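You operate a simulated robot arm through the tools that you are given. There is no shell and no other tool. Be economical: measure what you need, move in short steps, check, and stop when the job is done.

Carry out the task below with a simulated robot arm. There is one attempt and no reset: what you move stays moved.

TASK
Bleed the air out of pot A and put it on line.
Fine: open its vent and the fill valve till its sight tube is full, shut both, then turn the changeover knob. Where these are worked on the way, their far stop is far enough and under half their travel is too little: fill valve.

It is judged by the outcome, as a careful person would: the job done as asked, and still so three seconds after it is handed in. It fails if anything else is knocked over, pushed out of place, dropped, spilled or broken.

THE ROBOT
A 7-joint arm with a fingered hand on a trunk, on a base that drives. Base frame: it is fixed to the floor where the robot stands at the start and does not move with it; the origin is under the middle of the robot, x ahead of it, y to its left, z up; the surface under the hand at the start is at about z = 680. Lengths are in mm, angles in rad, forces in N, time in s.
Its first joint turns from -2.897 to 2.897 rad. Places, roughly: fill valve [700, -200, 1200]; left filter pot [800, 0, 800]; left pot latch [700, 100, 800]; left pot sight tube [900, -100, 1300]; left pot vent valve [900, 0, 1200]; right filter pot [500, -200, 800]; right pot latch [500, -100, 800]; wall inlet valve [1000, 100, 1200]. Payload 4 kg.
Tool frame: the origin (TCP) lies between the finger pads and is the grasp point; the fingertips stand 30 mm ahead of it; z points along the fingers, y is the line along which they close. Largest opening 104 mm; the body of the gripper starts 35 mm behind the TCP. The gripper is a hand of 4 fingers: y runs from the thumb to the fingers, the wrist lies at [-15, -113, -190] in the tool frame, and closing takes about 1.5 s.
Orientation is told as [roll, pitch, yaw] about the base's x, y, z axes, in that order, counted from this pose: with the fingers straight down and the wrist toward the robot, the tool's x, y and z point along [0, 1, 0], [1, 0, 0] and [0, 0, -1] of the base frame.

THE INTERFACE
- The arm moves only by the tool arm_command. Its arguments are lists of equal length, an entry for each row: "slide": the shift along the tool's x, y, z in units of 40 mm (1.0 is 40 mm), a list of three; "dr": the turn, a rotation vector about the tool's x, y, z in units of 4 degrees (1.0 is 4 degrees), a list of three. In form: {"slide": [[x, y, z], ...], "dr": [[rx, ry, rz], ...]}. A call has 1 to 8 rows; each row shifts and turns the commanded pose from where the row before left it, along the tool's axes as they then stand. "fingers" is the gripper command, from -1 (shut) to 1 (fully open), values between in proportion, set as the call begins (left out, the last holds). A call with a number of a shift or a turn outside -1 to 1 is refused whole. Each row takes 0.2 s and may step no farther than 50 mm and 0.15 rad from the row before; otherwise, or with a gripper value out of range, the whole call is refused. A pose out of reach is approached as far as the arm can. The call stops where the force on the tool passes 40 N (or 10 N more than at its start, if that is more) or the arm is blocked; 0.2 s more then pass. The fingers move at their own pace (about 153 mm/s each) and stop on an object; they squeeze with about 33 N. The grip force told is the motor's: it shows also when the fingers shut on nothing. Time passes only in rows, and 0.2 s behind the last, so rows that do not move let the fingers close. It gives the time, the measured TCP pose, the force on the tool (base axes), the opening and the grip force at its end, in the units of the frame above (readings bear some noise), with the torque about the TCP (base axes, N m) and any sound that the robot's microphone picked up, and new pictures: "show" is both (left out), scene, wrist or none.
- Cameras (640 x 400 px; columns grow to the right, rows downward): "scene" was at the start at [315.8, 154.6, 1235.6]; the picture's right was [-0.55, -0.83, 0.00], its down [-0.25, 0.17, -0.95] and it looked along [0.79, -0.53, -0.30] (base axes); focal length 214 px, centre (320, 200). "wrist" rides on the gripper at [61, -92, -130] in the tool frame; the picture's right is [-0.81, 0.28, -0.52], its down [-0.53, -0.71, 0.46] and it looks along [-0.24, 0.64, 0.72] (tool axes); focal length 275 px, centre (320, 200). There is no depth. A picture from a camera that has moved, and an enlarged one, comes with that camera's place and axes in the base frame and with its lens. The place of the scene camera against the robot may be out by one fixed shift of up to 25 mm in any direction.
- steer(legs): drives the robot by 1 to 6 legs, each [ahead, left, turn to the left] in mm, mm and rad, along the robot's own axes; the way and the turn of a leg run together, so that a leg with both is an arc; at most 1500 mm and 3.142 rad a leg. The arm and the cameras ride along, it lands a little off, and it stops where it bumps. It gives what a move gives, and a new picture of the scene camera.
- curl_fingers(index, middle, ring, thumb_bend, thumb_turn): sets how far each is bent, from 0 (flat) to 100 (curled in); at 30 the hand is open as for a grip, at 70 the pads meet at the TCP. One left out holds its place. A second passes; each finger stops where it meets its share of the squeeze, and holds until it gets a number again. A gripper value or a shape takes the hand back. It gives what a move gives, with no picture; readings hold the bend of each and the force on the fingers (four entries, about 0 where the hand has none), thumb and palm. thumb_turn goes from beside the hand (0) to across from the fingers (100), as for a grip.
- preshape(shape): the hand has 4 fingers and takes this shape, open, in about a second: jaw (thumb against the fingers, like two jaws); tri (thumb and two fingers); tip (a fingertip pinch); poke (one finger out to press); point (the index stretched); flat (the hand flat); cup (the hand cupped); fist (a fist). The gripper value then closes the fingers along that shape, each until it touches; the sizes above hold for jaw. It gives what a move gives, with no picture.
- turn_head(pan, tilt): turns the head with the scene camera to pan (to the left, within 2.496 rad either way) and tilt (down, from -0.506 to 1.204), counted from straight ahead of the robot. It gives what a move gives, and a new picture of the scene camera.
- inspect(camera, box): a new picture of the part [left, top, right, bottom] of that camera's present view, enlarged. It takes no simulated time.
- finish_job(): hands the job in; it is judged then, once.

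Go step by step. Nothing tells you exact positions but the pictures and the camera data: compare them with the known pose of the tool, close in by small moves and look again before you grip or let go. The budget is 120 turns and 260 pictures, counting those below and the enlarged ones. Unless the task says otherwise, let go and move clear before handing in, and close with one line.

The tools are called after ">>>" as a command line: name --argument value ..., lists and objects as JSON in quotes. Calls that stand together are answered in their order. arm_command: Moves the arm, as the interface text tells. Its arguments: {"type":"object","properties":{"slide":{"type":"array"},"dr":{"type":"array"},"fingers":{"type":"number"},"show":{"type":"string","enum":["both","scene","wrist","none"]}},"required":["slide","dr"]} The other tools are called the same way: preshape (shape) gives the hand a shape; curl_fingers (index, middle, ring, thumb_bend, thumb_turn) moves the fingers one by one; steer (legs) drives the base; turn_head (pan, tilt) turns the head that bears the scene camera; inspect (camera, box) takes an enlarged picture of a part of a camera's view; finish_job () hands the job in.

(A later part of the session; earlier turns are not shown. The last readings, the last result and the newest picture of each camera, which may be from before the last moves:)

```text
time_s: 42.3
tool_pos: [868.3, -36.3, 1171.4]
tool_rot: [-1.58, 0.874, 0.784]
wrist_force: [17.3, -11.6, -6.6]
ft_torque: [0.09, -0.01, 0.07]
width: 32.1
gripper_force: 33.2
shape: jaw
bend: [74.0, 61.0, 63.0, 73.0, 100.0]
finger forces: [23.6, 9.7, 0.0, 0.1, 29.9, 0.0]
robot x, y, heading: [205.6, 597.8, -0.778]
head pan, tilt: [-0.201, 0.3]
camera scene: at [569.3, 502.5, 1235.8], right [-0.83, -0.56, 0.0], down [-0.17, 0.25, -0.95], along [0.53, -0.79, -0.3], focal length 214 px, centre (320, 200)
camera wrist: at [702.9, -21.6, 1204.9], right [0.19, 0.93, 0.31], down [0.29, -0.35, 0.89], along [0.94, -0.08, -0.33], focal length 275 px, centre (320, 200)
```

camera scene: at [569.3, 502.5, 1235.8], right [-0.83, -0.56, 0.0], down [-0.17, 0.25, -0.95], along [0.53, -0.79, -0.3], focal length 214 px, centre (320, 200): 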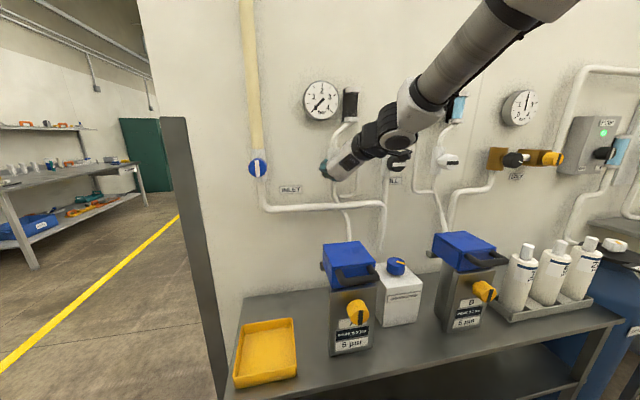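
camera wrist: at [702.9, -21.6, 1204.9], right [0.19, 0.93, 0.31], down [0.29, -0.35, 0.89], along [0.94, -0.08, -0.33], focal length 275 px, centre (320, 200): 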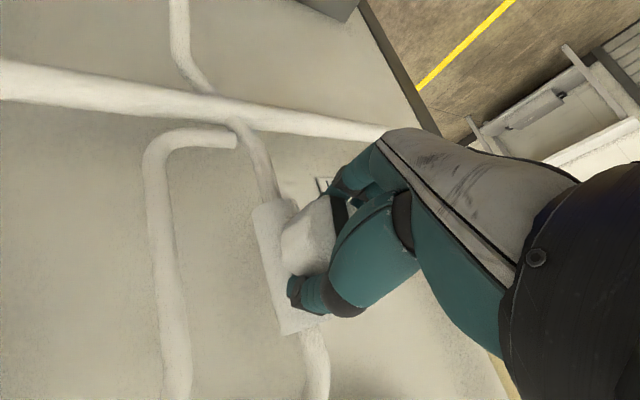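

Turned 80° so far. I'll finish the quarter turn, open the fingers and back off to look.

>>> arm_command --slide '[[0, 0, 0], [0, 0, 0], [0, 0, 0], [0, 0, 0]]' --dr '[[0, 0, -1], [0, 0, -1], [0, 0, -0.7], [0, 0, 0]]' --show "none"

>>> arm_command --slide '[[0, 0, 0], [0, 0, 0], [0, 0, 0], [0, 0, 0], [0, 0, 0], [0, 0, -0.6], [0, 0, -0.7], [0, 0, -0.7]]' --dr '[[0, 0, 0], [0, 0, 0], [0, 0, 0], [0, 0, 0], [0, 0, 0], [0, 0, 0], [0, 0, 0], [0, 0, 0]]' --fingers 1 --show "both"

```text
time_s: 43.3
tool_pos: [869.9, -36.9, 1172.9]
tool_rot: [-1.581, 1.063, 0.783]
wrist_force: [21.2, -10.3, -5.9]
ft_torque: [0.15, 0.04, 0.1]
width: 32.1
gripper_force: 32.6
shape: jaw
bend: [74.0, 60.0, 63.0, 74.0, 100.0]
finger forces: [24.0, 10.6, 0.0, 0.0, 30.1, 0.1]
robot x, y, heading: [205.4, 602.3, -0.783]
head pan, tilt: [-0.201, 0.3]
```

```text
time_s: 45.1
tool_pos: [810.0, 19.3, 1173.1]
tool_rot: [-1.583, 1.061, 0.783]
wrist_force: [1.2, 0.7, -0.5]
ft_torque: [-0.02, -0.03, -0.01]
width: 103.6
gripper_force: 0.0
shape: jaw
bend: [30.0, 30.0, 30.0, 30.0, 98.0]
finger forces: [0.0, 0.1, 0.0, 0.0, 0.0, 0.0]
robot x, y, heading: [207.8, 602.5, -0.784]
head pan, tilt: [-0.201, 0.3]
camera scene: at [568.6, 503.0, 1236.1], right [-0.83, -0.56, 0.0], down [-0.16, 0.25, -0.96], along [0.53, -0.79, -0.3], focal length 214 px, centre (320, 200)
camera wrist: at [648.5, 40.0, 1223.8], right [0.22, 0.96, 0.15], down [0.4, -0.23, 0.89], along [0.89, -0.14, -0.44], focal length 275 px, centre (320, 200)
```

scene: 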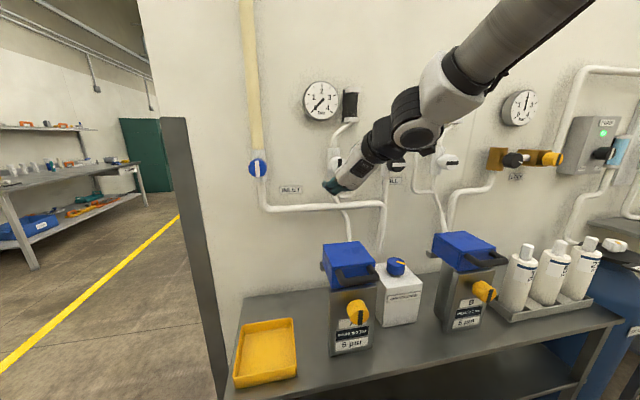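
wrist: 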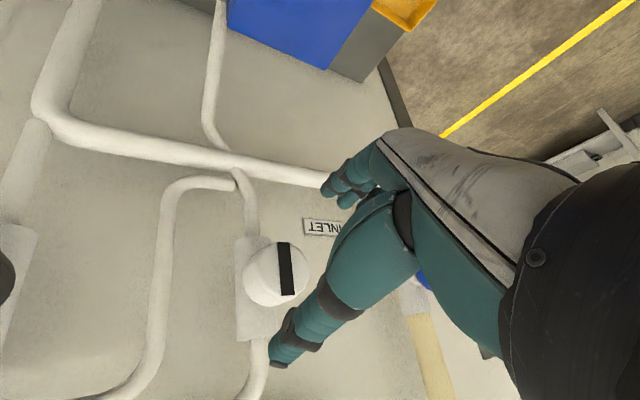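

The vent stripe now lies along the pipe, so the vent is open. Next I'll move over to the fill knob and roll back to the starting angle.

>>> arm_command --slide '[[0.8, -0.4435, 0], [0.8, -0.4435, 0], [0.8, -0.4435, 0], [0.8, -0.4435, 0], [0.8, -0.4435, 0], [0, 0, 0], [0, 0, 0], [0, 0, 0]]' --dr '[[0, 0, 0], [0, 0, 0], [0, 0, 0], [0, 0, 0], [0, 0, 0], [0, 0, 1], [0, 0, 1], [0, 0, 1]]' --show "none"

>>> arm_command --slide '[[0, 0, 0], [0, 0, 0], [0, 0, 0], [0, 0, 0], [0, 0, 0], [0, 0, 0], [0, 0, 0], [0, 0, 0]]' --dr '[[0, 0, 1], [0, 0, 1], [0, 0, 1], [0, 0, 1], [0, 0, 1], [0, 0, 1], [0, 0, 1], [0, 0, 1]]' --show "none"

>>> arm_command --slide '[[0, 0, 0], [0, 0, 0], [0, 0, 0], [0, 0, 0], [0, 0, 0], [0, 0, 0], [0, 0, 0], [0, 0, 0]]' --dr '[[0, 0, 1], [0, 0, 1], [0, 0, 1], [0, 0, 1], [0, 0, 1], [0, 0, 1], [0, 0, 1], [0, 0, 1]]' --show "both"

```text
time_s: 46.9
tool_pos: [682.4, -110.9, 1172.7]
tool_rot: [-1.582, 0.852, 0.784]
wrist_force: [-0.7, -0.1, 0.1]
ft_torque: [-0.02, 0.02, -0.01]
width: 103.6
gripper_force: 0.2
shape: jaw
bend: [30.0, 30.0, 30.0, 30.0, 98.0]
finger forces: [0.1, 0.0, 0.1, 0.0, 0.1, 0.0]
robot x, y, heading: [207.4, 603.6, -0.784]
head pan, tilt: [-0.201, 0.3]
```

```text
time_s: 48.7
tool_pos: [683.3, -111.0, 1172.3]
tool_rot: [-1.578, 0.293, 0.79]
wrist_force: [-1.3, -0.3, 0.1]
ft_torque: [0.0, -0.01, 0.03]
width: 104.0
gripper_force: 0.0
shape: jaw
bend: [30.0, 30.0, 30.0, 30.0, 98.0]
finger forces: [0.1, 0.0, 0.0, 0.0, 0.0, 0.1]
robot x, y, heading: [207.4, 603.3, -0.783]
head pan, tilt: [-0.201, 0.3]
```

```text
time_s: 50.5
tool_pos: [682.8, -111.2, 1171.9]
tool_rot: [-1.577, -0.267, 0.794]
wrist_force: [-1.0, 0.2, 1.1]
ft_torque: [-0.02, 0.04, 0.0]
width: 103.8
gripper_force: 0.1
shape: jaw
bend: [30.0, 30.0, 30.0, 30.0, 98.0]
finger forces: [0.0, 0.1, 0.0, 0.0, 0.0, 0.0]
robot x, y, heading: [206.0, 604.4, -0.777]
head pan, tilt: [-0.201, 0.3]
camera scene: at [568.3, 503.2, 1236.2], right [-0.83, -0.56, 0.0], down [-0.16, 0.25, -0.96], along [0.53, -0.79, -0.3], focal length 214 px, centre (320, 200)
camera wrist: at [540.0, -72.1, 1089.9], right [-0.34, 0.4, 0.85], down [-0.26, -0.91, 0.33], along [0.91, -0.11, 0.41], focal length 275 px, centre (320, 200)
```

scene: 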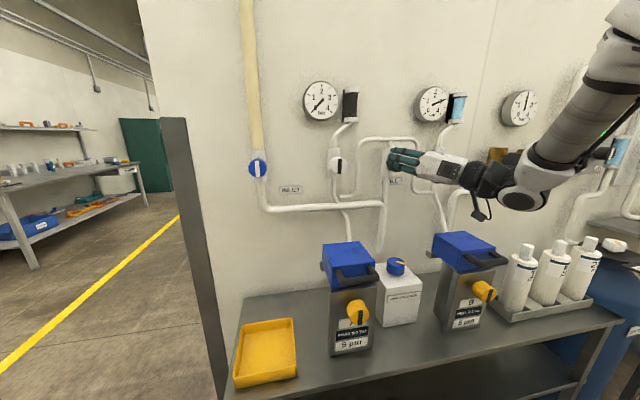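
wrist: 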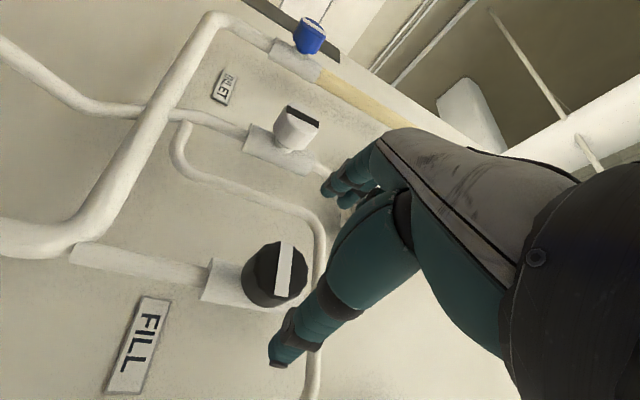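

The fill knob is lined up. I'll roll a bit further, advance and grip it.

>>> arm_command --slide '[[0, 0, 0], [0, 0, 0], [0, 0, 0], [0, 0.1, 0.4], [0, 0, 0.5], [0, 0, 0.5], [0, 0, 0.5], [0, 0, 0]]' --dr '[[0, 0, 1], [0, 0, 1], [0, 0, 1], [0, 0, 0], [0, 0, 0], [0, 0, 0], [0, 0, 0], [0, 0, 0]]' --show "wrist"

>>> inspect --camera "scene" --box '[290, 70, 490, 200]'

```text
time_s: 52.3
tool_pos: [739.2, -162.9, 1174.9]
tool_rot: [-1.577, -0.474, 0.796]
wrist_force: [1.8, -0.4, 1.4]
ft_torque: [0.0, -0.02, 0.0]
width: 103.8
gripper_force: 0.0
shape: jaw
bend: [30.0, 30.0, 30.0, 30.0, 98.0]
finger forces: [0.1, 0.0, 0.1, 0.0, 0.0, 0.0]
robot x, y, heading: [206.8, 600.1, -0.781]
head pan, tilt: [-0.201, 0.3]
camera wrist: at [610.2, -109.5, 1079.6], right [-0.46, 0.28, 0.84], down [-0.29, -0.94, 0.15], along [0.84, -0.18, 0.52], focal length 275 px, centre (320, 200)
```

wrist: 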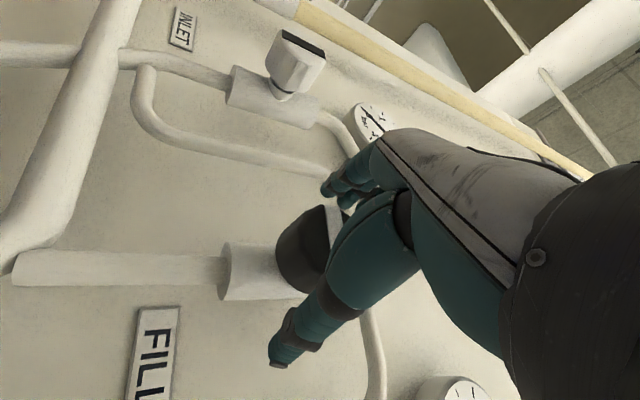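

```text
3.08 times, centred on (390, 135) of scene
camera zoom: at [568.3, 503.1, 1236.2], right [-0.83, -0.56, 0.0], down [-0.16, 0.25, -0.96], along [0.53, -0.79, -0.3], focal length 660 px, centre (105, 400)
```

zoom: 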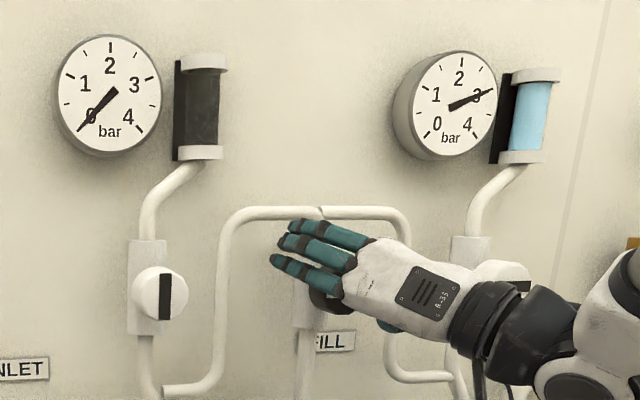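

Well placed, and the sight tube stays in view. I'll close on the fill knob.

>>> arm_command --slide '[[0, 0, 0.08], [0, 0, 0], [0, 0, 0], [0, 0, 0], [0, 0, 0], [0, 0, 0], [0, 0, 0], [0, 0, 0]]' --dr '[[0, 0, 0], [0, 0, 0], [0, 0, 0], [0, 0, 0], [0, 0, 0], [0, 0, 0], [0, 0, 0], [0, 0, 0]]' --fingers -1 --show "wrist"

```text
time_s: 54.1
tool_pos: [741.2, -165.4, 1174.7]
tool_rot: [-1.58, -0.476, 0.793]
wrist_force: [7.9, -18.6, -1.4]
ft_torque: [-0.02, 0.01, -0.07]
width: 33.4
gripper_force: 33.3
shape: jaw
bend: [74.0, 63.0, 65.0, 72.0, 100.0]
finger forces: [18.0, 8.5, 0.1, 0.0, 34.2, 0.0]
robot x, y, heading: [207.5, 603.8, -0.781]
head pan, tilt: [-0.201, 0.3]
camera wrist: at [612.2, -112.4, 1078.6], right [-0.46, 0.28, 0.84], down [-0.29, -0.94, 0.15], along [0.84, -0.18, 0.52], focal length 275 px, centre (320, 200)
```

wrist: 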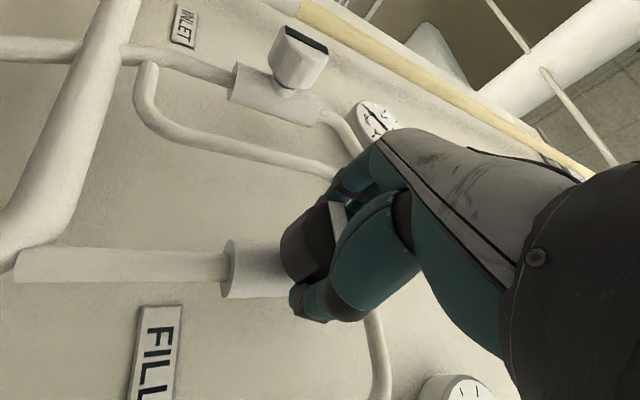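

Gripped. I'll turn counter-clockwise and watch the sight tube.

>>> arm_command --slide '[[0, 0, 0], [0, 0, 0], [0, 0, 0], [0, 0, 0], [0, 0, 0], [0, 0, 0], [0, 0, 0], [0, 0, 0]]' --dr '[[0, 0, -1], [0, 0, -1], [0, 0, -1], [0, 0, -1], [0, 0, -1], [0, 0, -1], [0, 0, -1], [0, 0, -1]]' --show "both"

```text
time_s: 55.9
tool_pos: [742.3, -164.2, 1173.4]
tool_rot: [-1.575, 0.087, 0.792]
wrist_force: [12.1, -11.5, -1.0]
ft_torque: [0.05, -0.03, 0.01]
width: 32.9
gripper_force: 33.7
shape: jaw
bend: [74.0, 63.0, 65.0, 73.0, 100.0]
finger forces: [21.3, 8.4, 0.0, 0.0, 30.3, 0.0]
robot x, y, heading: [209.5, 597.2, -0.781]
head pan, tilt: [-0.201, 0.3]
camera scene: at [568.9, 502.7, 1235.9], right [-0.83, -0.56, 0.0], down [-0.17, 0.25, -0.96], along [0.53, -0.79, -0.3], focal length 214 px, centre (320, 200)
camera wrist: at [582.7, -142.5, 1121.6], right [-0.13, 0.61, 0.78], down [-0.15, -0.79, 0.59], along [0.98, -0.04, 0.19], focal length 275 px, centre (320, 200)
```

scene: 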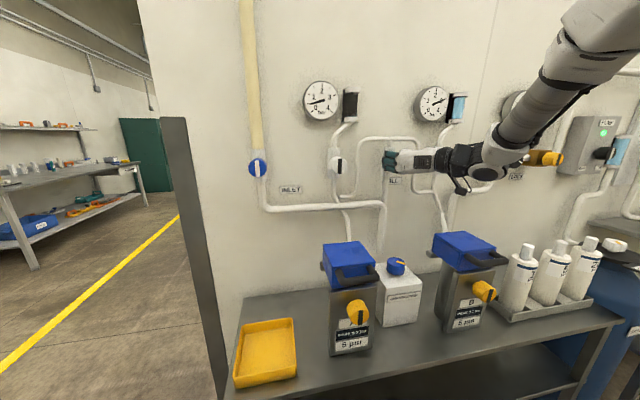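
wrist: 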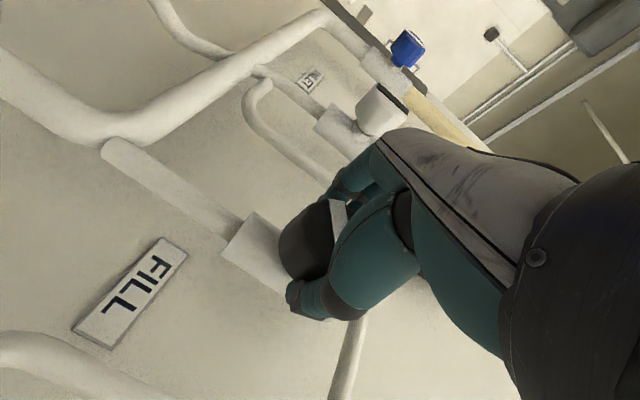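

Gauge A is rising, so water is entering. Continuing the turn, watching the tube.

>>> arm_command --slide '[[0, 0, 0], [0, 0, 0], [0, 0, 0], [0, 0, 0], [0, 0, 0], [0, 0, 0], [0, 0, 0], [0, 0, 0]]' --dr '[[0, 0, -1], [0, 0, -1], [0, 0, -1], [0, 0, -1], [0, 0, -1], [0, 0, -1], [0, 0, -1], [0, 0, -1]]' --show "none"

>>> inspect --camera "scene" --box '[290, 70, 490, 200]'

```text
time_s: 57.7
tool_pos: [742.9, -164.6, 1174.3]
tool_rot: [-1.578, 0.644, 0.787]
wrist_force: [17.6, -7.9, -4.2]
ft_torque: [0.09, 0.01, 0.12]
width: 32.1
gripper_force: 32.8
shape: jaw
bend: [74.0, 63.0, 65.0, 73.0, 99.0]
finger forces: [22.7, 9.7, 0.2, 0.0, 29.4, 0.0]
robot x, y, heading: [208.9, 599.3, -0.778]
head pan, tilt: [-0.201, 0.3]
```

```text
3.08 times, centred on (390, 135) of scene
camera zoom: at [569.2, 502.7, 1235.9], right [-0.83, -0.56, 0.0], down [-0.17, 0.25, -0.95], along [0.53, -0.79, -0.3], focal length 660 px, centre (105, 400)
```

zoom: 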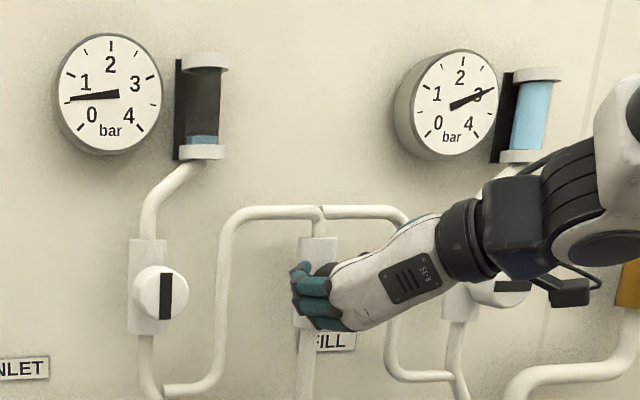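

The level is rising in tube A. I'll finish the quarter turn and keep watching.

>>> arm_command --slide '[[0, 0, 0], [0, 0, 0], [0, 0, 0], [0, 0, 0], [0, 0, 0], [0, 0, 0], [0, 0, 0]]' --dr '[[0, 0, -1], [0, 0, -1], [0, 0, -1], [0, 0, -1], [0, 0, -1], [0, 0, -1], [0, 0, -0.5]]' --show "none"

>>> inspect --camera "scene" --box '[290, 70, 490, 200]'

```text
time_s: 59.3
tool_pos: [742.6, -164.5, 1173.4]
tool_rot: [-1.581, 1.097, 0.784]
wrist_force: [19.9, -7.6, -10.1]
ft_torque: [0.26, 0.05, 0.18]
width: 32.2
gripper_force: 33.3
shape: jaw
bend: [74.0, 62.0, 65.0, 74.0, 100.0]
finger forces: [24.2, 11.1, 0.0, 0.0, 28.9, 0.0]
robot x, y, heading: [203.5, 599.3, -0.783]
head pan, tilt: [-0.201, 0.3]
```

```text
3.08 times, centred on (390, 135) of scene
camera zoom: at [569.5, 502.5, 1235.8], right [-0.83, -0.56, 0.0], down [-0.17, 0.25, -0.95], along [0.53, -0.79, -0.3], focal length 660 px, centre (105, 400)
```

zoom: 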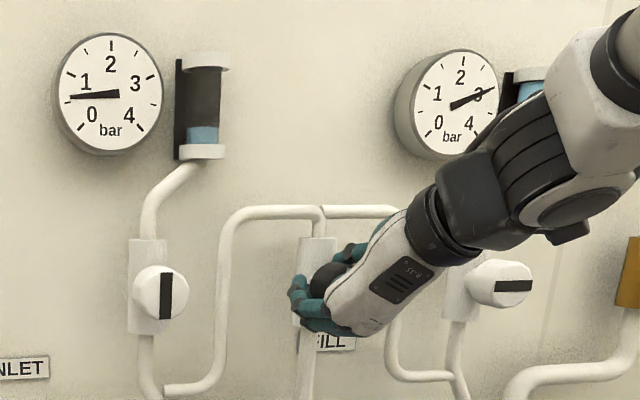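

Tube A is about a quarter full and rising steadily. Holding and watching.

>>> arm_command --slide '[[0, 0, 0], [0, 0, 0], [0, 0, 0], [0, 0, 0], [0, 0, 0], [0, 0, 0], [0, 0, 0], [0, 0, 0]]' --dr '[[0, 0, 0], [0, 0, 0], [0, 0, 0], [0, 0, 0], [0, 0, 0], [0, 0, 0], [0, 0, 0], [0, 0, 0]]' --show "none"

>>> arm_command --slide '[[0, 0, 0], [0, 0, 0], [0, 0, 0], [0, 0, 0], [0, 0, 0], [0, 0, 0], [0, 0, 0], [0, 0, 0]]' --dr '[[0, 0, 0], [0, 0, 0], [0, 0, 0], [0, 0, 0], [0, 0, 0], [0, 0, 0], [0, 0, 0], [0, 0, 0]]' --show "none"

>>> inspect --camera "scene" --box '[290, 70, 490, 200]'

```text
time_s: 61.1
tool_pos: [743.1, -163.6, 1173.8]
tool_rot: [-1.585, 1.096, 0.782]
wrist_force: [18.9, -9.8, -11.5]
ft_torque: [0.2, 0.14, 0.12]
width: 31.4
gripper_force: 32.8
shape: jaw
bend: [74.0, 62.0, 65.0, 74.0, 100.0]
finger forces: [23.9, 11.1, 0.0, 0.1, 28.5, 0.0]
robot x, y, heading: [206.7, 599.9, -0.78]
head pan, tilt: [-0.201, 0.3]
```

```text
time_s: 62.9
tool_pos: [742.2, -164.5, 1174.1]
tool_rot: [-1.581, 1.095, 0.782]
wrist_force: [19.0, -8.7, -10.9]
ft_torque: [0.22, 0.13, 0.11]
width: 31.4
gripper_force: 33.0
shape: jaw
bend: [74.0, 62.0, 65.0, 74.0, 100.0]
finger forces: [24.0, 11.0, 0.1, 0.0, 28.7, 0.0]
robot x, y, heading: [208.5, 602.7, -0.781]
head pan, tilt: [-0.201, 0.3]
```

```text
3.08 times, centred on (390, 135) of scene
camera zoom: at [569.4, 502.4, 1235.8], right [-0.83, -0.56, 0.0], down [-0.17, 0.25, -0.95], along [0.53, -0.79, -0.3], focal length 660 px, centre (105, 400)
```

zoom: 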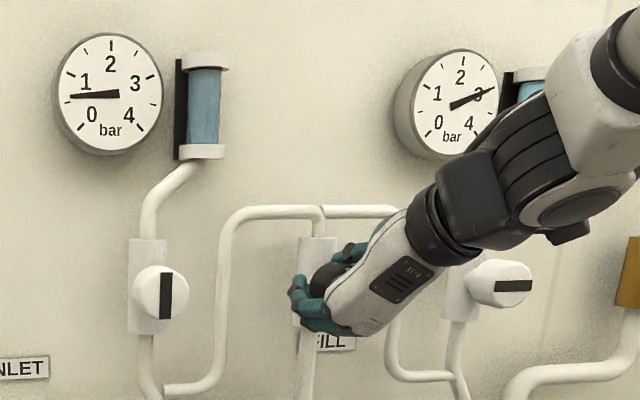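

>>> inspect --camera "scene" --box '[335, 80, 375, 125]'

```text
8.89 times, centred on (355, 102) of scene
camera zoom: at [569.4, 502.4, 1235.8], right [-0.83, -0.56, 0.0], down [-0.17, 0.25, -0.95], along [0.53, -0.79, -0.3], focal length 1906 px, centre (9, 1067)
```

zoom: 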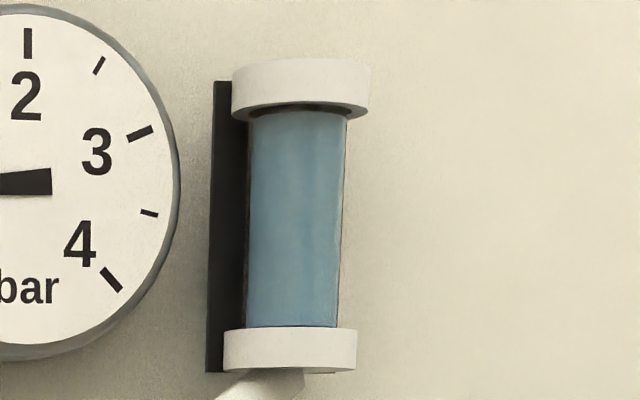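

Just about full; the last sliver will fill as I turn it shut. Shutting the fill valve now.

>>> arm_command --slide '[[0, 0, 0], [0, 0, 0], [0, 0, 0], [0, 0, 0], [0, 0, 0], [0, 0, 0], [0, 0, 0], [0, 0, 0]]' --dr '[[0, 0, 1], [0, 0, 1], [0, 0, 1], [0, 0, 1], [0, 0, 1], [0, 0, 1], [0, 0, 1], [0, 0, 1]]' --show "none"

>>> arm_command --slide '[[0, 0, 0], [0, 0, 0], [0, 0, 0], [0, 0, 0], [0, 0, 0], [0, 0, 0], [0, 0, 0], [0, 0, 0]]' --dr '[[0, 0, 1], [0, 0, 1], [0, 0, 1], [0, 0, 1], [0, 0, 1], [0, 0, 1], [0, 0, 1], [0, 0, 1]]' --show "none"

>>> arm_command --slide '[[0, 0, 0], [0, 0, 0], [0, 0, 0], [0, 0, 0], [0, 0, 0], [0, 0, 0], [0, 0, 0], [0, 0, 0]]' --dr '[[0, 0, 1], [0, 0, 1], [0, 0, 1], [0, 0, 1], [0, 0, 1], [0, 0, 1], [0, 0, 1], [0, 0, 0.5]]' --show "wrist"

>>> inspect --camera "scene" --box '[290, 70, 490, 200]'

```text
time_s: 64.7
tool_pos: [741.1, -165.6, 1173.6]
tool_rot: [-1.578, 0.536, 0.789]
wrist_force: [12.4, -16.5, -2.5]
ft_torque: [0.01, 0.14, 0.02]
width: 31.6
gripper_force: 32.9
shape: jaw
bend: [74.0, 62.0, 65.0, 73.0, 100.0]
finger forces: [19.3, 10.3, 0.1, 0.1, 33.8, 0.1]
robot x, y, heading: [212.3, 602.7, -0.781]
head pan, tilt: [-0.201, 0.3]
```

```text
time_s: 66.5
tool_pos: [743.0, -164.6, 1175.2]
tool_rot: [-1.576, -0.023, 0.79]
wrist_force: [11.3, -23.1, -2.4]
ft_torque: [0.02, 0.18, -0.12]
width: 31.8
gripper_force: 32.7
shape: jaw
bend: [74.0, 64.0, 65.0, 73.0, 100.0]
finger forces: [18.7, 11.5, 0.0, 0.0, 35.8, 0.0]
robot x, y, heading: [205.7, 598.0, -0.781]
head pan, tilt: [-0.201, 0.3]
```

```text
time_s: 68.3
tool_pos: [742.7, -164.7, 1173.0]
tool_rot: [-1.577, -0.545, 0.794]
wrist_force: [9.7, -25.3, -5.0]
ft_torque: [0.09, 0.2, -0.13]
width: 32.1
gripper_force: 32.4
shape: jaw
bend: [74.0, 64.0, 65.0, 72.0, 100.0]
finger forces: [18.1, 11.4, 0.0, 0.1, 36.9, 0.0]
robot x, y, heading: [206.0, 600.2, -0.782]
head pan, tilt: [-0.201, 0.3]
camera wrist: at [617.4, -107.9, 1074.6], right [-0.5, 0.23, 0.83], down [-0.3, -0.95, 0.09], along [0.81, -0.21, 0.55], focal length 275 px, centre (320, 200)
```

wrist: 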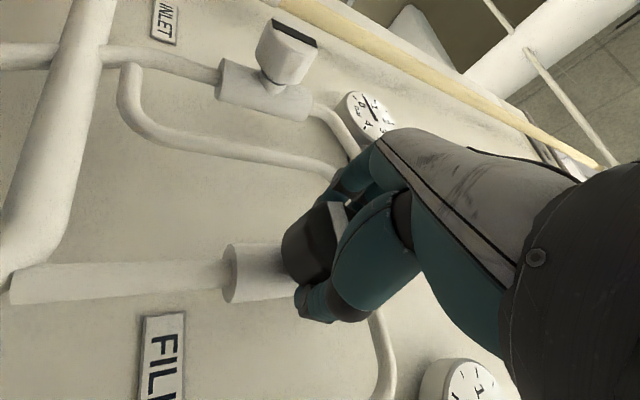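

```text
3.08 times, centred on (390, 135) of scene
camera zoom: at [568.8, 501.7, 1235.9], right [-0.83, -0.56, 0.0], down [-0.17, 0.25, -0.95], along [0.53, -0.79, -0.3], focal length 660 px, centre (105, 400)
```

zoom: 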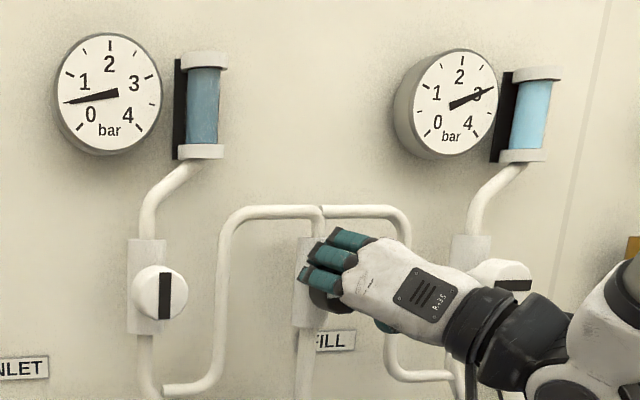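

The fill knob is back at its starting angle. I'll let go, back off and check its stripe and the tube.

>>> arm_command --slide '[[0, 0, 0], [0, 0, 0], [0, 0, 0], [0, 0, 0], [0, 0, 0], [0, 0, -0.7], [0, 0, -0.7], [0, 0, -0.7]]' --dr '[[0, 0, 0], [0, 0, 0], [0, 0, 0], [0, 0, 0], [0, 0, 0], [0, 0, 0], [0, 0, 0], [0, 0, 0]]' --fingers 1 --show "wrist"

>>> inspect --camera "scene" --box '[290, 70, 490, 200]'

>>> inspect --camera "scene" --box '[335, 80, 375, 125]'

```text
time_s: 70.1
tool_pos: [681.6, -104.3, 1175.1]
tool_rot: [-1.578, -0.544, 0.796]
wrist_force: [0.9, 1.0, -0.8]
ft_torque: [0.0, 0.01, 0.0]
width: 103.4
gripper_force: 0.1
shape: jaw
bend: [30.0, 30.0, 30.0, 30.0, 98.0]
finger forces: [0.0, 0.1, 0.0, 0.0, 0.0, 0.0]
robot x, y, heading: [209.3, 604.3, -0.781]
head pan, tilt: [-0.201, 0.3]
camera wrist: at [557.5, -47.6, 1074.9], right [-0.5, 0.24, 0.83], down [-0.3, -0.95, 0.09], along [0.81, -0.2, 0.55], focal length 275 px, centre (320, 200)
```

wrist: 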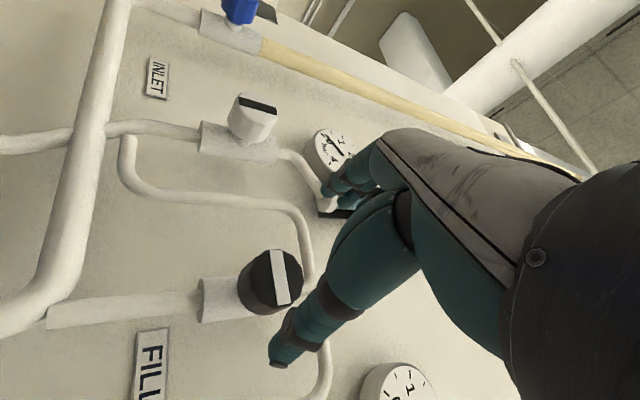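

```text
3.08 times, centred on (390, 135) of scene
camera zoom: at [568.4, 503.0, 1236.1], right [-0.83, -0.56, 0.0], down [-0.16, 0.25, -0.96], along [0.53, -0.79, -0.3], focal length 660 px, centre (105, 400)
```

zoom: 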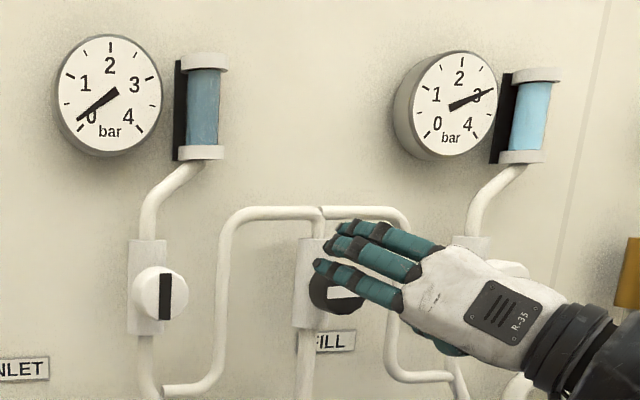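

```text
8.89 times, centred on (355, 102) of scene
camera zoom: at [568.4, 503.0, 1236.1], right [-0.83, -0.56, 0.0], down [-0.16, 0.25, -0.96], along [0.53, -0.79, -0.3], focal length 1906 px, centre (9, 1067)
```

zoom: 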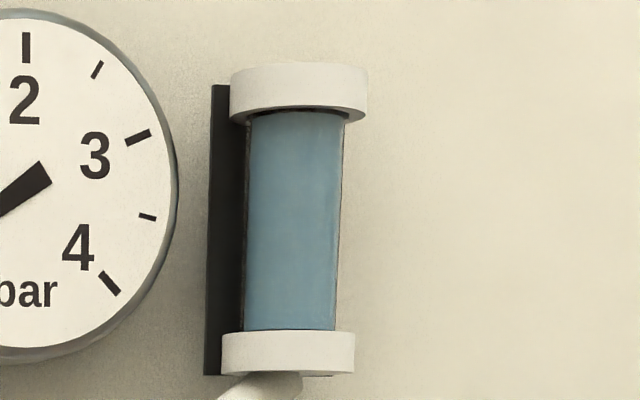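

Tube A is full, the fill valve is shut (gauge dropping to 0). Now back to the vent knob to shut it, rolling to the far angle first.

>>> arm_command --slide '[[0.46, 0.768, 0], [0.46, 0.768, 0], [0.46, 0.768, 0], [0.46, 0.768, 0], [0.46, 0.768, 0], [0, 0, 0], [0, 0, 0], [0, 0, 0]]' --dr '[[0, 0, 0], [0, 0, 0], [0, 0, 0], [0, 0, 0], [0, 0, 0], [0, 0, -1], [0, 0, -1], [0, 0, -1]]' --show "none"

>>> arm_command --slide '[[0, 0, 0], [0, 0, 0], [0, 0, 0], [0, 0, 0], [0, 0, 0], [0, 0, 0], [0, 0, 0], [0, 0, 0]]' --dr '[[0, 0, -1], [0, 0, -1], [0, 0, -1], [0, 0, -1], [0, 0, -1], [0, 0, -1], [0, 0, -1], [0, 0, -1]]' --show "none"

>>> arm_command --slide '[[0, 0, 0], [0, 0, 0], [0, 0, 0], [0, 0, 0], [0, 0, 0], [0, 0, 0], [0, 0, 0], [0, 0, 0]]' --dr '[[0, 0, -1], [0, 0, -1], [0, 0, -1], [0, 0, -1], [0, 0, -1], [0, 0, -1], [0, 0, -1], [0, 0, -1]]' --show "none"

>>> arm_command --slide '[[0, 0, 0], [0, 0, 0], [0, 0, 0], [0, 0, 0]]' --dr '[[0, 0, -1], [0, 0, -1], [0, 0, -1], [0, 0, -0.5]]' --show "wrist"

```text
time_s: 71.9
tool_pos: [808.5, 22.7, 1175.3]
tool_rot: [-1.578, -0.336, 0.794]
wrist_force: [-0.1, 0.0, 0.2]
ft_torque: [0.03, 0.01, -0.02]
width: 103.7
gripper_force: 0.1
shape: jaw
bend: [30.0, 30.0, 30.0, 30.0, 98.0]
finger forces: [0.1, 0.1, 0.0, 0.0, 0.0, 0.1]
robot x, y, heading: [208.1, 599.5, -0.782]
head pan, tilt: [-0.201, 0.3]
```

```text
time_s: 73.7
tool_pos: [807.2, 21.9, 1174.5]
tool_rot: [-1.577, 0.224, 0.791]
wrist_force: [0.7, 0.6, 0.3]
ft_torque: [0.0, 0.02, 0.02]
width: 103.8
gripper_force: 0.0
shape: jaw
bend: [30.0, 30.0, 30.0, 30.0, 98.0]
finger forces: [0.0, 0.1, 0.1, 0.0, 0.1, 0.1]
robot x, y, heading: [204.4, 601.7, -0.781]
head pan, tilt: [-0.201, 0.3]
```

```text
time_s: 75.5
tool_pos: [808.2, 23.0, 1174.7]
tool_rot: [-1.581, 0.783, 0.785]
wrist_force: [-0.2, 0.8, 0.0]
ft_torque: [0.0, 0.06, 0.02]
width: 103.8
gripper_force: 0.0
shape: jaw
bend: [30.0, 30.0, 30.0, 30.0, 98.0]
finger forces: [0.0, 0.0, 0.0, 0.1, 0.0, 0.0]
robot x, y, heading: [206.5, 598.9, -0.788]
head pan, tilt: [-0.201, 0.3]
```

```text
time_s: 76.5
tool_pos: [807.4, 23.0, 1174.0]
tool_rot: [-1.583, 1.025, 0.781]
wrist_force: [0.9, 0.0, 0.3]
ft_torque: [0.01, 0.03, -0.01]
width: 103.6
gripper_force: 0.0
shape: jaw
bend: [30.0, 30.0, 30.0, 30.0, 98.0]
finger forces: [0.0, 0.1, 0.1, 0.0, 0.0, 0.0]
robot x, y, heading: [207.3, 606.6, -0.779]
head pan, tilt: [-0.201, 0.3]
camera wrist: at [645.0, 42.5, 1222.4], right [0.22, 0.96, 0.18], down [0.38, -0.25, 0.89], along [0.9, -0.13, -0.42], focal length 275 px, centre (320, 200)
```

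wrist: 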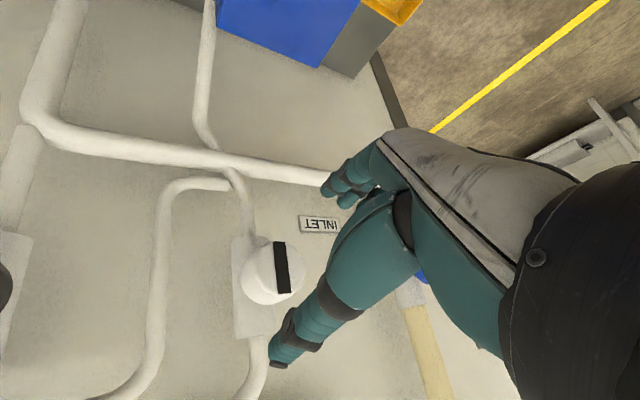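

>>> arm_command --slide '[[0, 0, 0.55], [0, 0, 0.55], [0, 0, 0.55], [0, 0, 0.5], [0, 0, 0]]' --dr '[[0, 0, 0], [0, 0, 0], [0, 0, 0], [0, 0, 0], [0, 0, 0]]' --show "wrist"

>>> arm_command --slide '[[0, 0, 0], [0, 0, 0], [0, 0, 0], [0, 0, 0], [0, 0, 0], [0, 0, 0], [0, 0, 0], [0, 0, 0]]' --dr '[[0, 0, 0], [0, 0, 0], [0, 0, 0], [0, 0, 0], [0, 0, 0], [0, 0, 0], [0, 0, 0], [0, 0, 0]]' --fingers -1 --show "wrist"

```text
time_s: 77.7
tool_pos: [869.0, -37.1, 1174.6]
tool_rot: [-1.582, 1.027, 0.782]
wrist_force: [-0.7, 0.4, -0.4]
ft_torque: [-0.02, -0.04, 0.01]
width: 104.1
gripper_force: 0.0
shape: jaw
bend: [30.0, 30.0, 30.0, 30.0, 98.0]
finger forces: [0.0, 0.0, 0.1, 0.0, 0.0, 0.0]
robot x, y, heading: [207.8, 598.8, -0.78]
head pan, tilt: [-0.201, 0.3]
camera wrist: at [706.1, -18.0, 1222.4], right [0.22, 0.96, 0.18], down [0.38, -0.25, 0.89], along [0.9, -0.12, -0.42], focal length 275 px, centre (320, 200)
```

wrist: 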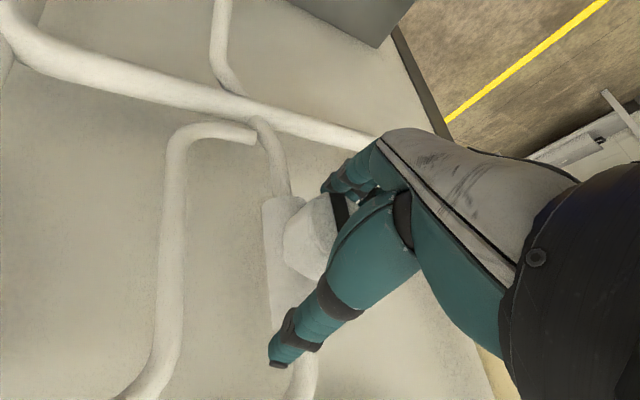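

```text
time_s: 79.5
tool_pos: [868.6, -39.1, 1175.9]
tool_rot: [-1.583, 1.027, 0.78]
wrist_force: [16.4, -18.1, 11.8]
ft_torque: [-0.13, -0.2, -0.1]
width: 32.2
gripper_force: 33.1
shape: jaw
bend: [75.0, 57.0, 55.0, 74.0, 100.0]
finger forces: [18.3, 9.4, 0.0, 0.0, 37.1, 0.1]
robot x, y, heading: [205.4, 602.0, -0.781]
head pan, tilt: [-0.201, 0.3]
camera wrist: at [706.4, -18.7, 1222.4], right [0.22, 0.96, 0.18], down [0.38, -0.25, 0.89], along [0.9, -0.13, -0.42], focal length 275 px, centre (320, 200)
```

wrist: 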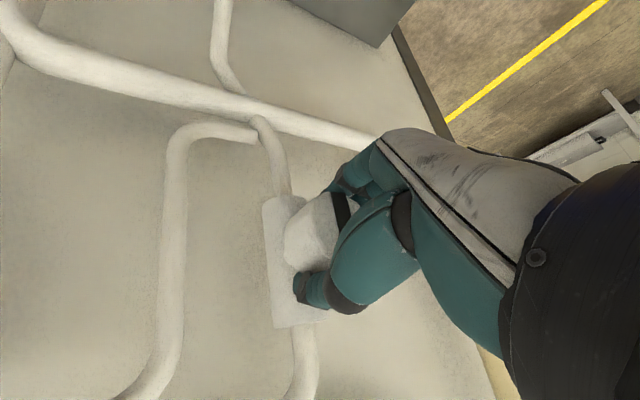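

Gripped. Turning the vent clockwise to shut.

>>> arm_command --slide '[[0, 0, 0], [0, 0, 0], [0, 0, 0], [0, 0, 0], [0, 0, 0], [0, 0, 0], [0, 0, 0], [0, 0, 0]]' --dr '[[0, 0, 1], [0, 0, 1], [0, 0, 1], [0, 0, 1], [0, 0, 1], [0, 0, 1], [0, 0, 1], [0, 0, 1]]' --show "none"

>>> arm_command --slide '[[0, 0, 0], [0, 0, 0], [0, 0, 0], [0, 0, 0], [0, 0, 0], [0, 0, 0], [0, 0, 0], [0, 0, 0]]' --dr '[[0, 0, 1], [0, 0, 1], [0, 0, 1], [0, 0, 1], [0, 0, 1], [0, 0, 1], [0, 0, 1], [0, 0, 1]]' --show "none"

>>> arm_command --slide '[[0, 0, 0], [0, 0, 0], [0, 0, 0], [0, 0, 0], [0, 0, 0], [0, 0, 0], [0, 0, 0], [0, 0, 0]]' --dr '[[0, 0, 1], [0, 0, 1], [0, 0, 1], [0, 0, 1], [0, 0, 1], [0, 0, 1], [0, 0, 1], [0, 0, 0.5]]' --show "wrist"

>>> arm_command --slide '[[0, 0, 0], [0, 0, 0], [0, 0, 0], [0, 0, 0], [0, 0, 0], [0, 0, -0.7], [0, 0, -0.7], [0, 0, -0.7]]' --dr '[[0, 0, 0], [0, 0, 0], [0, 0, 0], [0, 0, 0], [0, 0, 0], [0, 0, 0], [0, 0, 0], [0, 0, 0]]' --fingers 1 --show "both"

```text
time_s: 81.3
tool_pos: [866.8, -39.3, 1174.8]
tool_rot: [-1.577, 0.466, 0.787]
wrist_force: [2.7, -24.4, 2.3]
ft_torque: [-0.15, 0.02, -0.37]
width: 31.5
gripper_force: 33.2
shape: jaw
bend: [75.0, 58.0, 55.0, 74.0, 100.0]
finger forces: [17.3, 7.3, 0.0, 0.0, 37.1, 0.1]
robot x, y, heading: [206.5, 601.9, -0.779]
head pan, tilt: [-0.201, 0.3]
```

```text
time_s: 83.1
tool_pos: [868.5, -39.1, 1174.6]
tool_rot: [-1.573, -0.092, 0.792]
wrist_force: [-6.0, -27.5, -9.3]
ft_torque: [0.01, 0.22, -0.53]
width: 32.0
gripper_force: 33.1
shape: jaw
bend: [75.0, 59.0, 55.0, 74.0, 100.0]
finger forces: [15.9, 6.6, 0.1, 0.1, 38.6, 0.0]
robot x, y, heading: [203.5, 599.9, -0.784]
head pan, tilt: [-0.201, 0.3]
```

```text
time_s: 84.9
tool_pos: [869.5, -39.7, 1173.9]
tool_rot: [-1.574, -0.615, 0.792]
wrist_force: [-6.6, -23.3, -20.4]
ft_torque: [0.25, 0.42, -0.5]
width: 32.3
gripper_force: 33.0
shape: jaw
bend: [75.0, 60.0, 55.0, 73.0, 100.0]
finger forces: [14.5, 6.1, 0.1, 0.0, 39.8, 0.0]
robot x, y, heading: [207.3, 598.2, -0.784]
head pan, tilt: [-0.201, 0.3]
camera wrist: at [749.2, 22.6, 1071.9], right [-0.54, 0.19, 0.82], down [-0.3, -0.95, 0.02], along [0.78, -0.23, 0.57], focal length 275 px, centre (320, 200)
```

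wrist: 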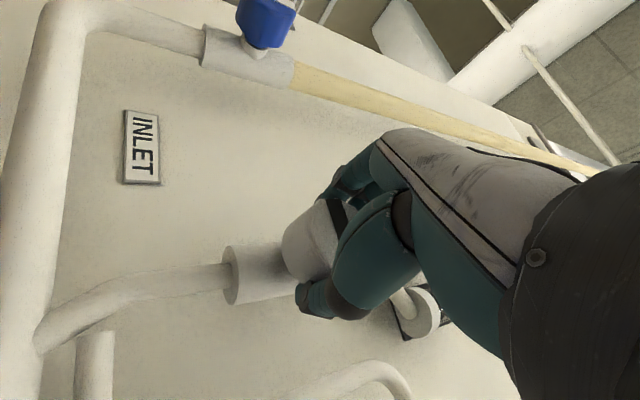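

```text
time_s: 86.7
tool_pos: [808.5, 19.7, 1174.1]
tool_rot: [-1.58, -0.614, 0.798]
wrist_force: [-1.0, 0.0, 0.8]
ft_torque: [-0.01, 0.02, 0.0]
width: 103.5
gripper_force: 0.2
shape: jaw
bend: [30.0, 30.0, 30.0, 30.0, 98.0]
finger forces: [0.0, 0.0, 0.0, 0.0, 0.0, 0.0]
robot x, y, heading: [210.7, 599.6, -0.78]
head pan, tilt: [-0.201, 0.3]
camera scene: at [568.4, 503.0, 1236.1], right [-0.83, -0.56, 0.0], down [-0.16, 0.25, -0.96], along [0.53, -0.79, -0.3], focal length 214 px, centre (320, 200)
camera wrist: at [689.7, 82.5, 1071.7], right [-0.54, 0.19, 0.82], down [-0.3, -0.95, 0.03], along [0.78, -0.23, 0.58], focal length 275 px, centre (320, 200)
```

scene: 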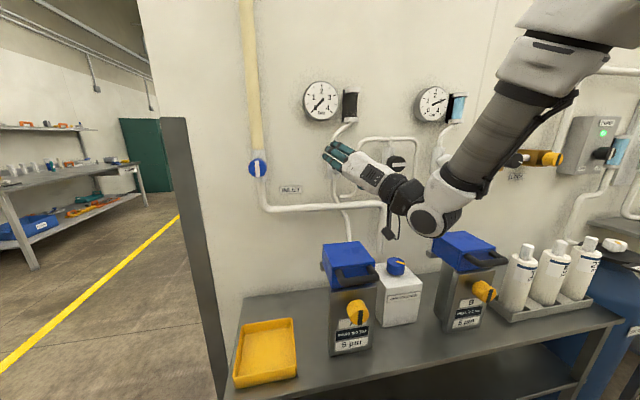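
wrist: 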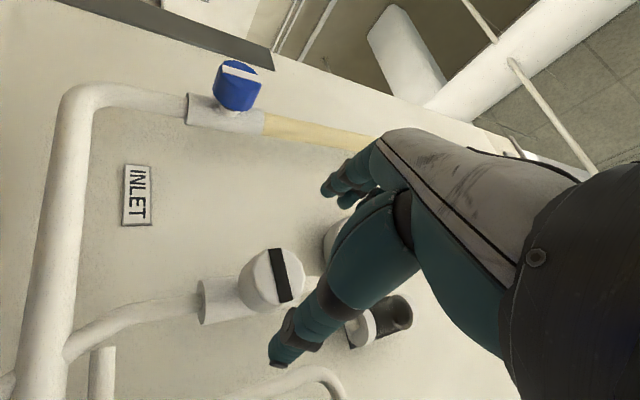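

The tube looks dark in this view, so I'll check it closely.

>>> inspect --camera "scene" --box '[335, 80, 375, 125]'

>>> inspect --camera "scene" --box '[290, 70, 490, 200]'

>>> inspect --camera "wrist" --box '[180, 220, 420, 370]'

```text
8.89 times, centred on (355, 102) of scene
camera zoom: at [568.4, 503.0, 1236.1], right [-0.83, -0.56, 0.0], down [-0.16, 0.25, -0.96], along [0.53, -0.79, -0.3], focal length 1906 px, centre (9, 1067)
```

zoom: 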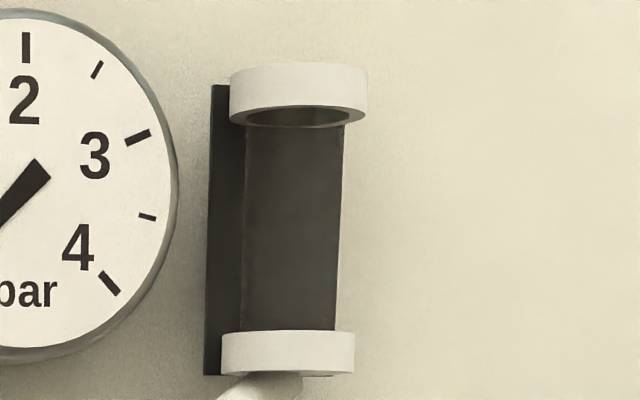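

```text
3.08 times, centred on (390, 135) of scene
camera zoom: at [568.4, 503.0, 1236.1], right [-0.83, -0.56, 0.0], down [-0.16, 0.25, -0.96], along [0.53, -0.79, -0.3], focal length 660 px, centre (105, 400)
```

zoom: 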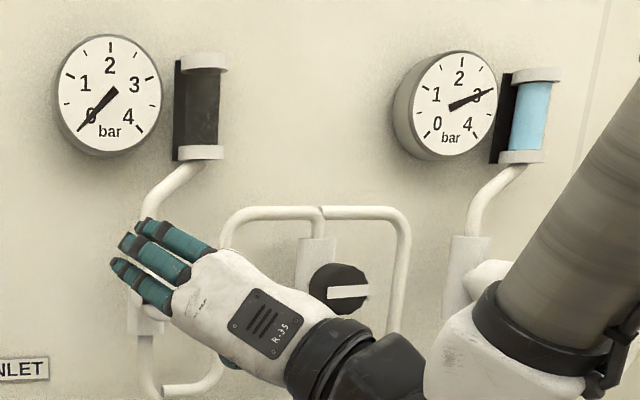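

```text
2.67 times, centred on (300, 295) of wrist
camera zoom: at [689.7, 82.5, 1071.7], right [-0.54, 0.19, 0.82], down [-0.3, -0.95, 0.03], along [0.78, -0.23, 0.58], focal length 734 px, centre (373, -53)
```

zoom: 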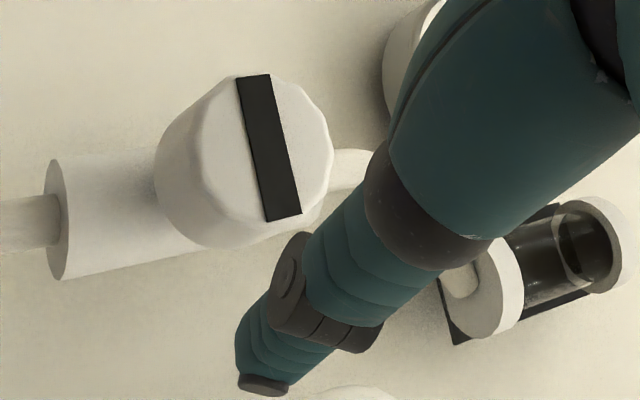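

Tube A has drained: with the fill shut and the vent still open, the water ran back. So the vent must be shut first, while the fill is still open. I'll redo it with the fill opened first and my hand then on the vent, so I can shut the vent the moment the tube is full.

>>> arm_command --slide '[[-0.51, -0.728, 0], [-0.51, -0.728, 0], [-0.51, -0.728, 0], [-0.51, -0.728, 0], [-0.51, -0.728, 0], [0, 0, 0]]' --dr '[[0, 0, 0], [0, 0, 0], [0, 0, 0], [0, 0, 0], [0, 0, 0], [0, 0, 0]]' --show "wrist"

>>> inspect --camera "scene" --box '[220, 230, 520, 400]'

```text
time_s: 88.1
tool_pos: [684.3, -104.1, 1174.3]
tool_rot: [-1.581, -0.614, 0.798]
wrist_force: [0.9, -0.2, -0.2]
ft_torque: [0.01, 0.03, 0.02]
width: 103.9
gripper_force: 0.0
shape: jaw
bend: [30.0, 30.0, 30.0, 30.0, 98.0]
finger forces: [0.0, 0.0, 0.0, 0.0, 0.0, 0.1]
robot x, y, heading: [207.1, 598.2, -0.777]
head pan, tilt: [-0.201, 0.3]
camera wrist: at [564.5, -43.0, 1071.8], right [-0.54, 0.19, 0.82], down [-0.3, -0.95, 0.03], along [0.78, -0.23, 0.58], focal length 275 px, centre (320, 200)
```

wrist: 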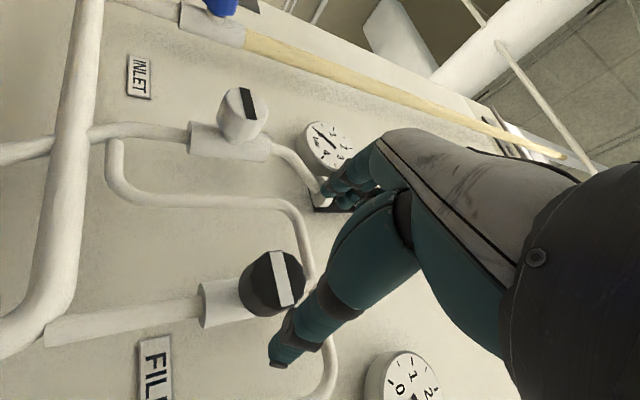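

```text
2.13 times, centred on (370, 315) of scene
camera zoom: at [568.3, 503.1, 1236.2], right [-0.83, -0.56, 0.0], down [-0.16, 0.25, -0.96], along [0.53, -0.79, -0.3], focal length 458 px, centre (213, -45)
```

zoom: 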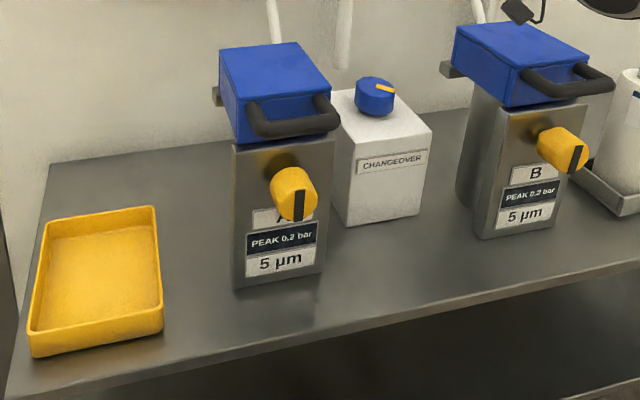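

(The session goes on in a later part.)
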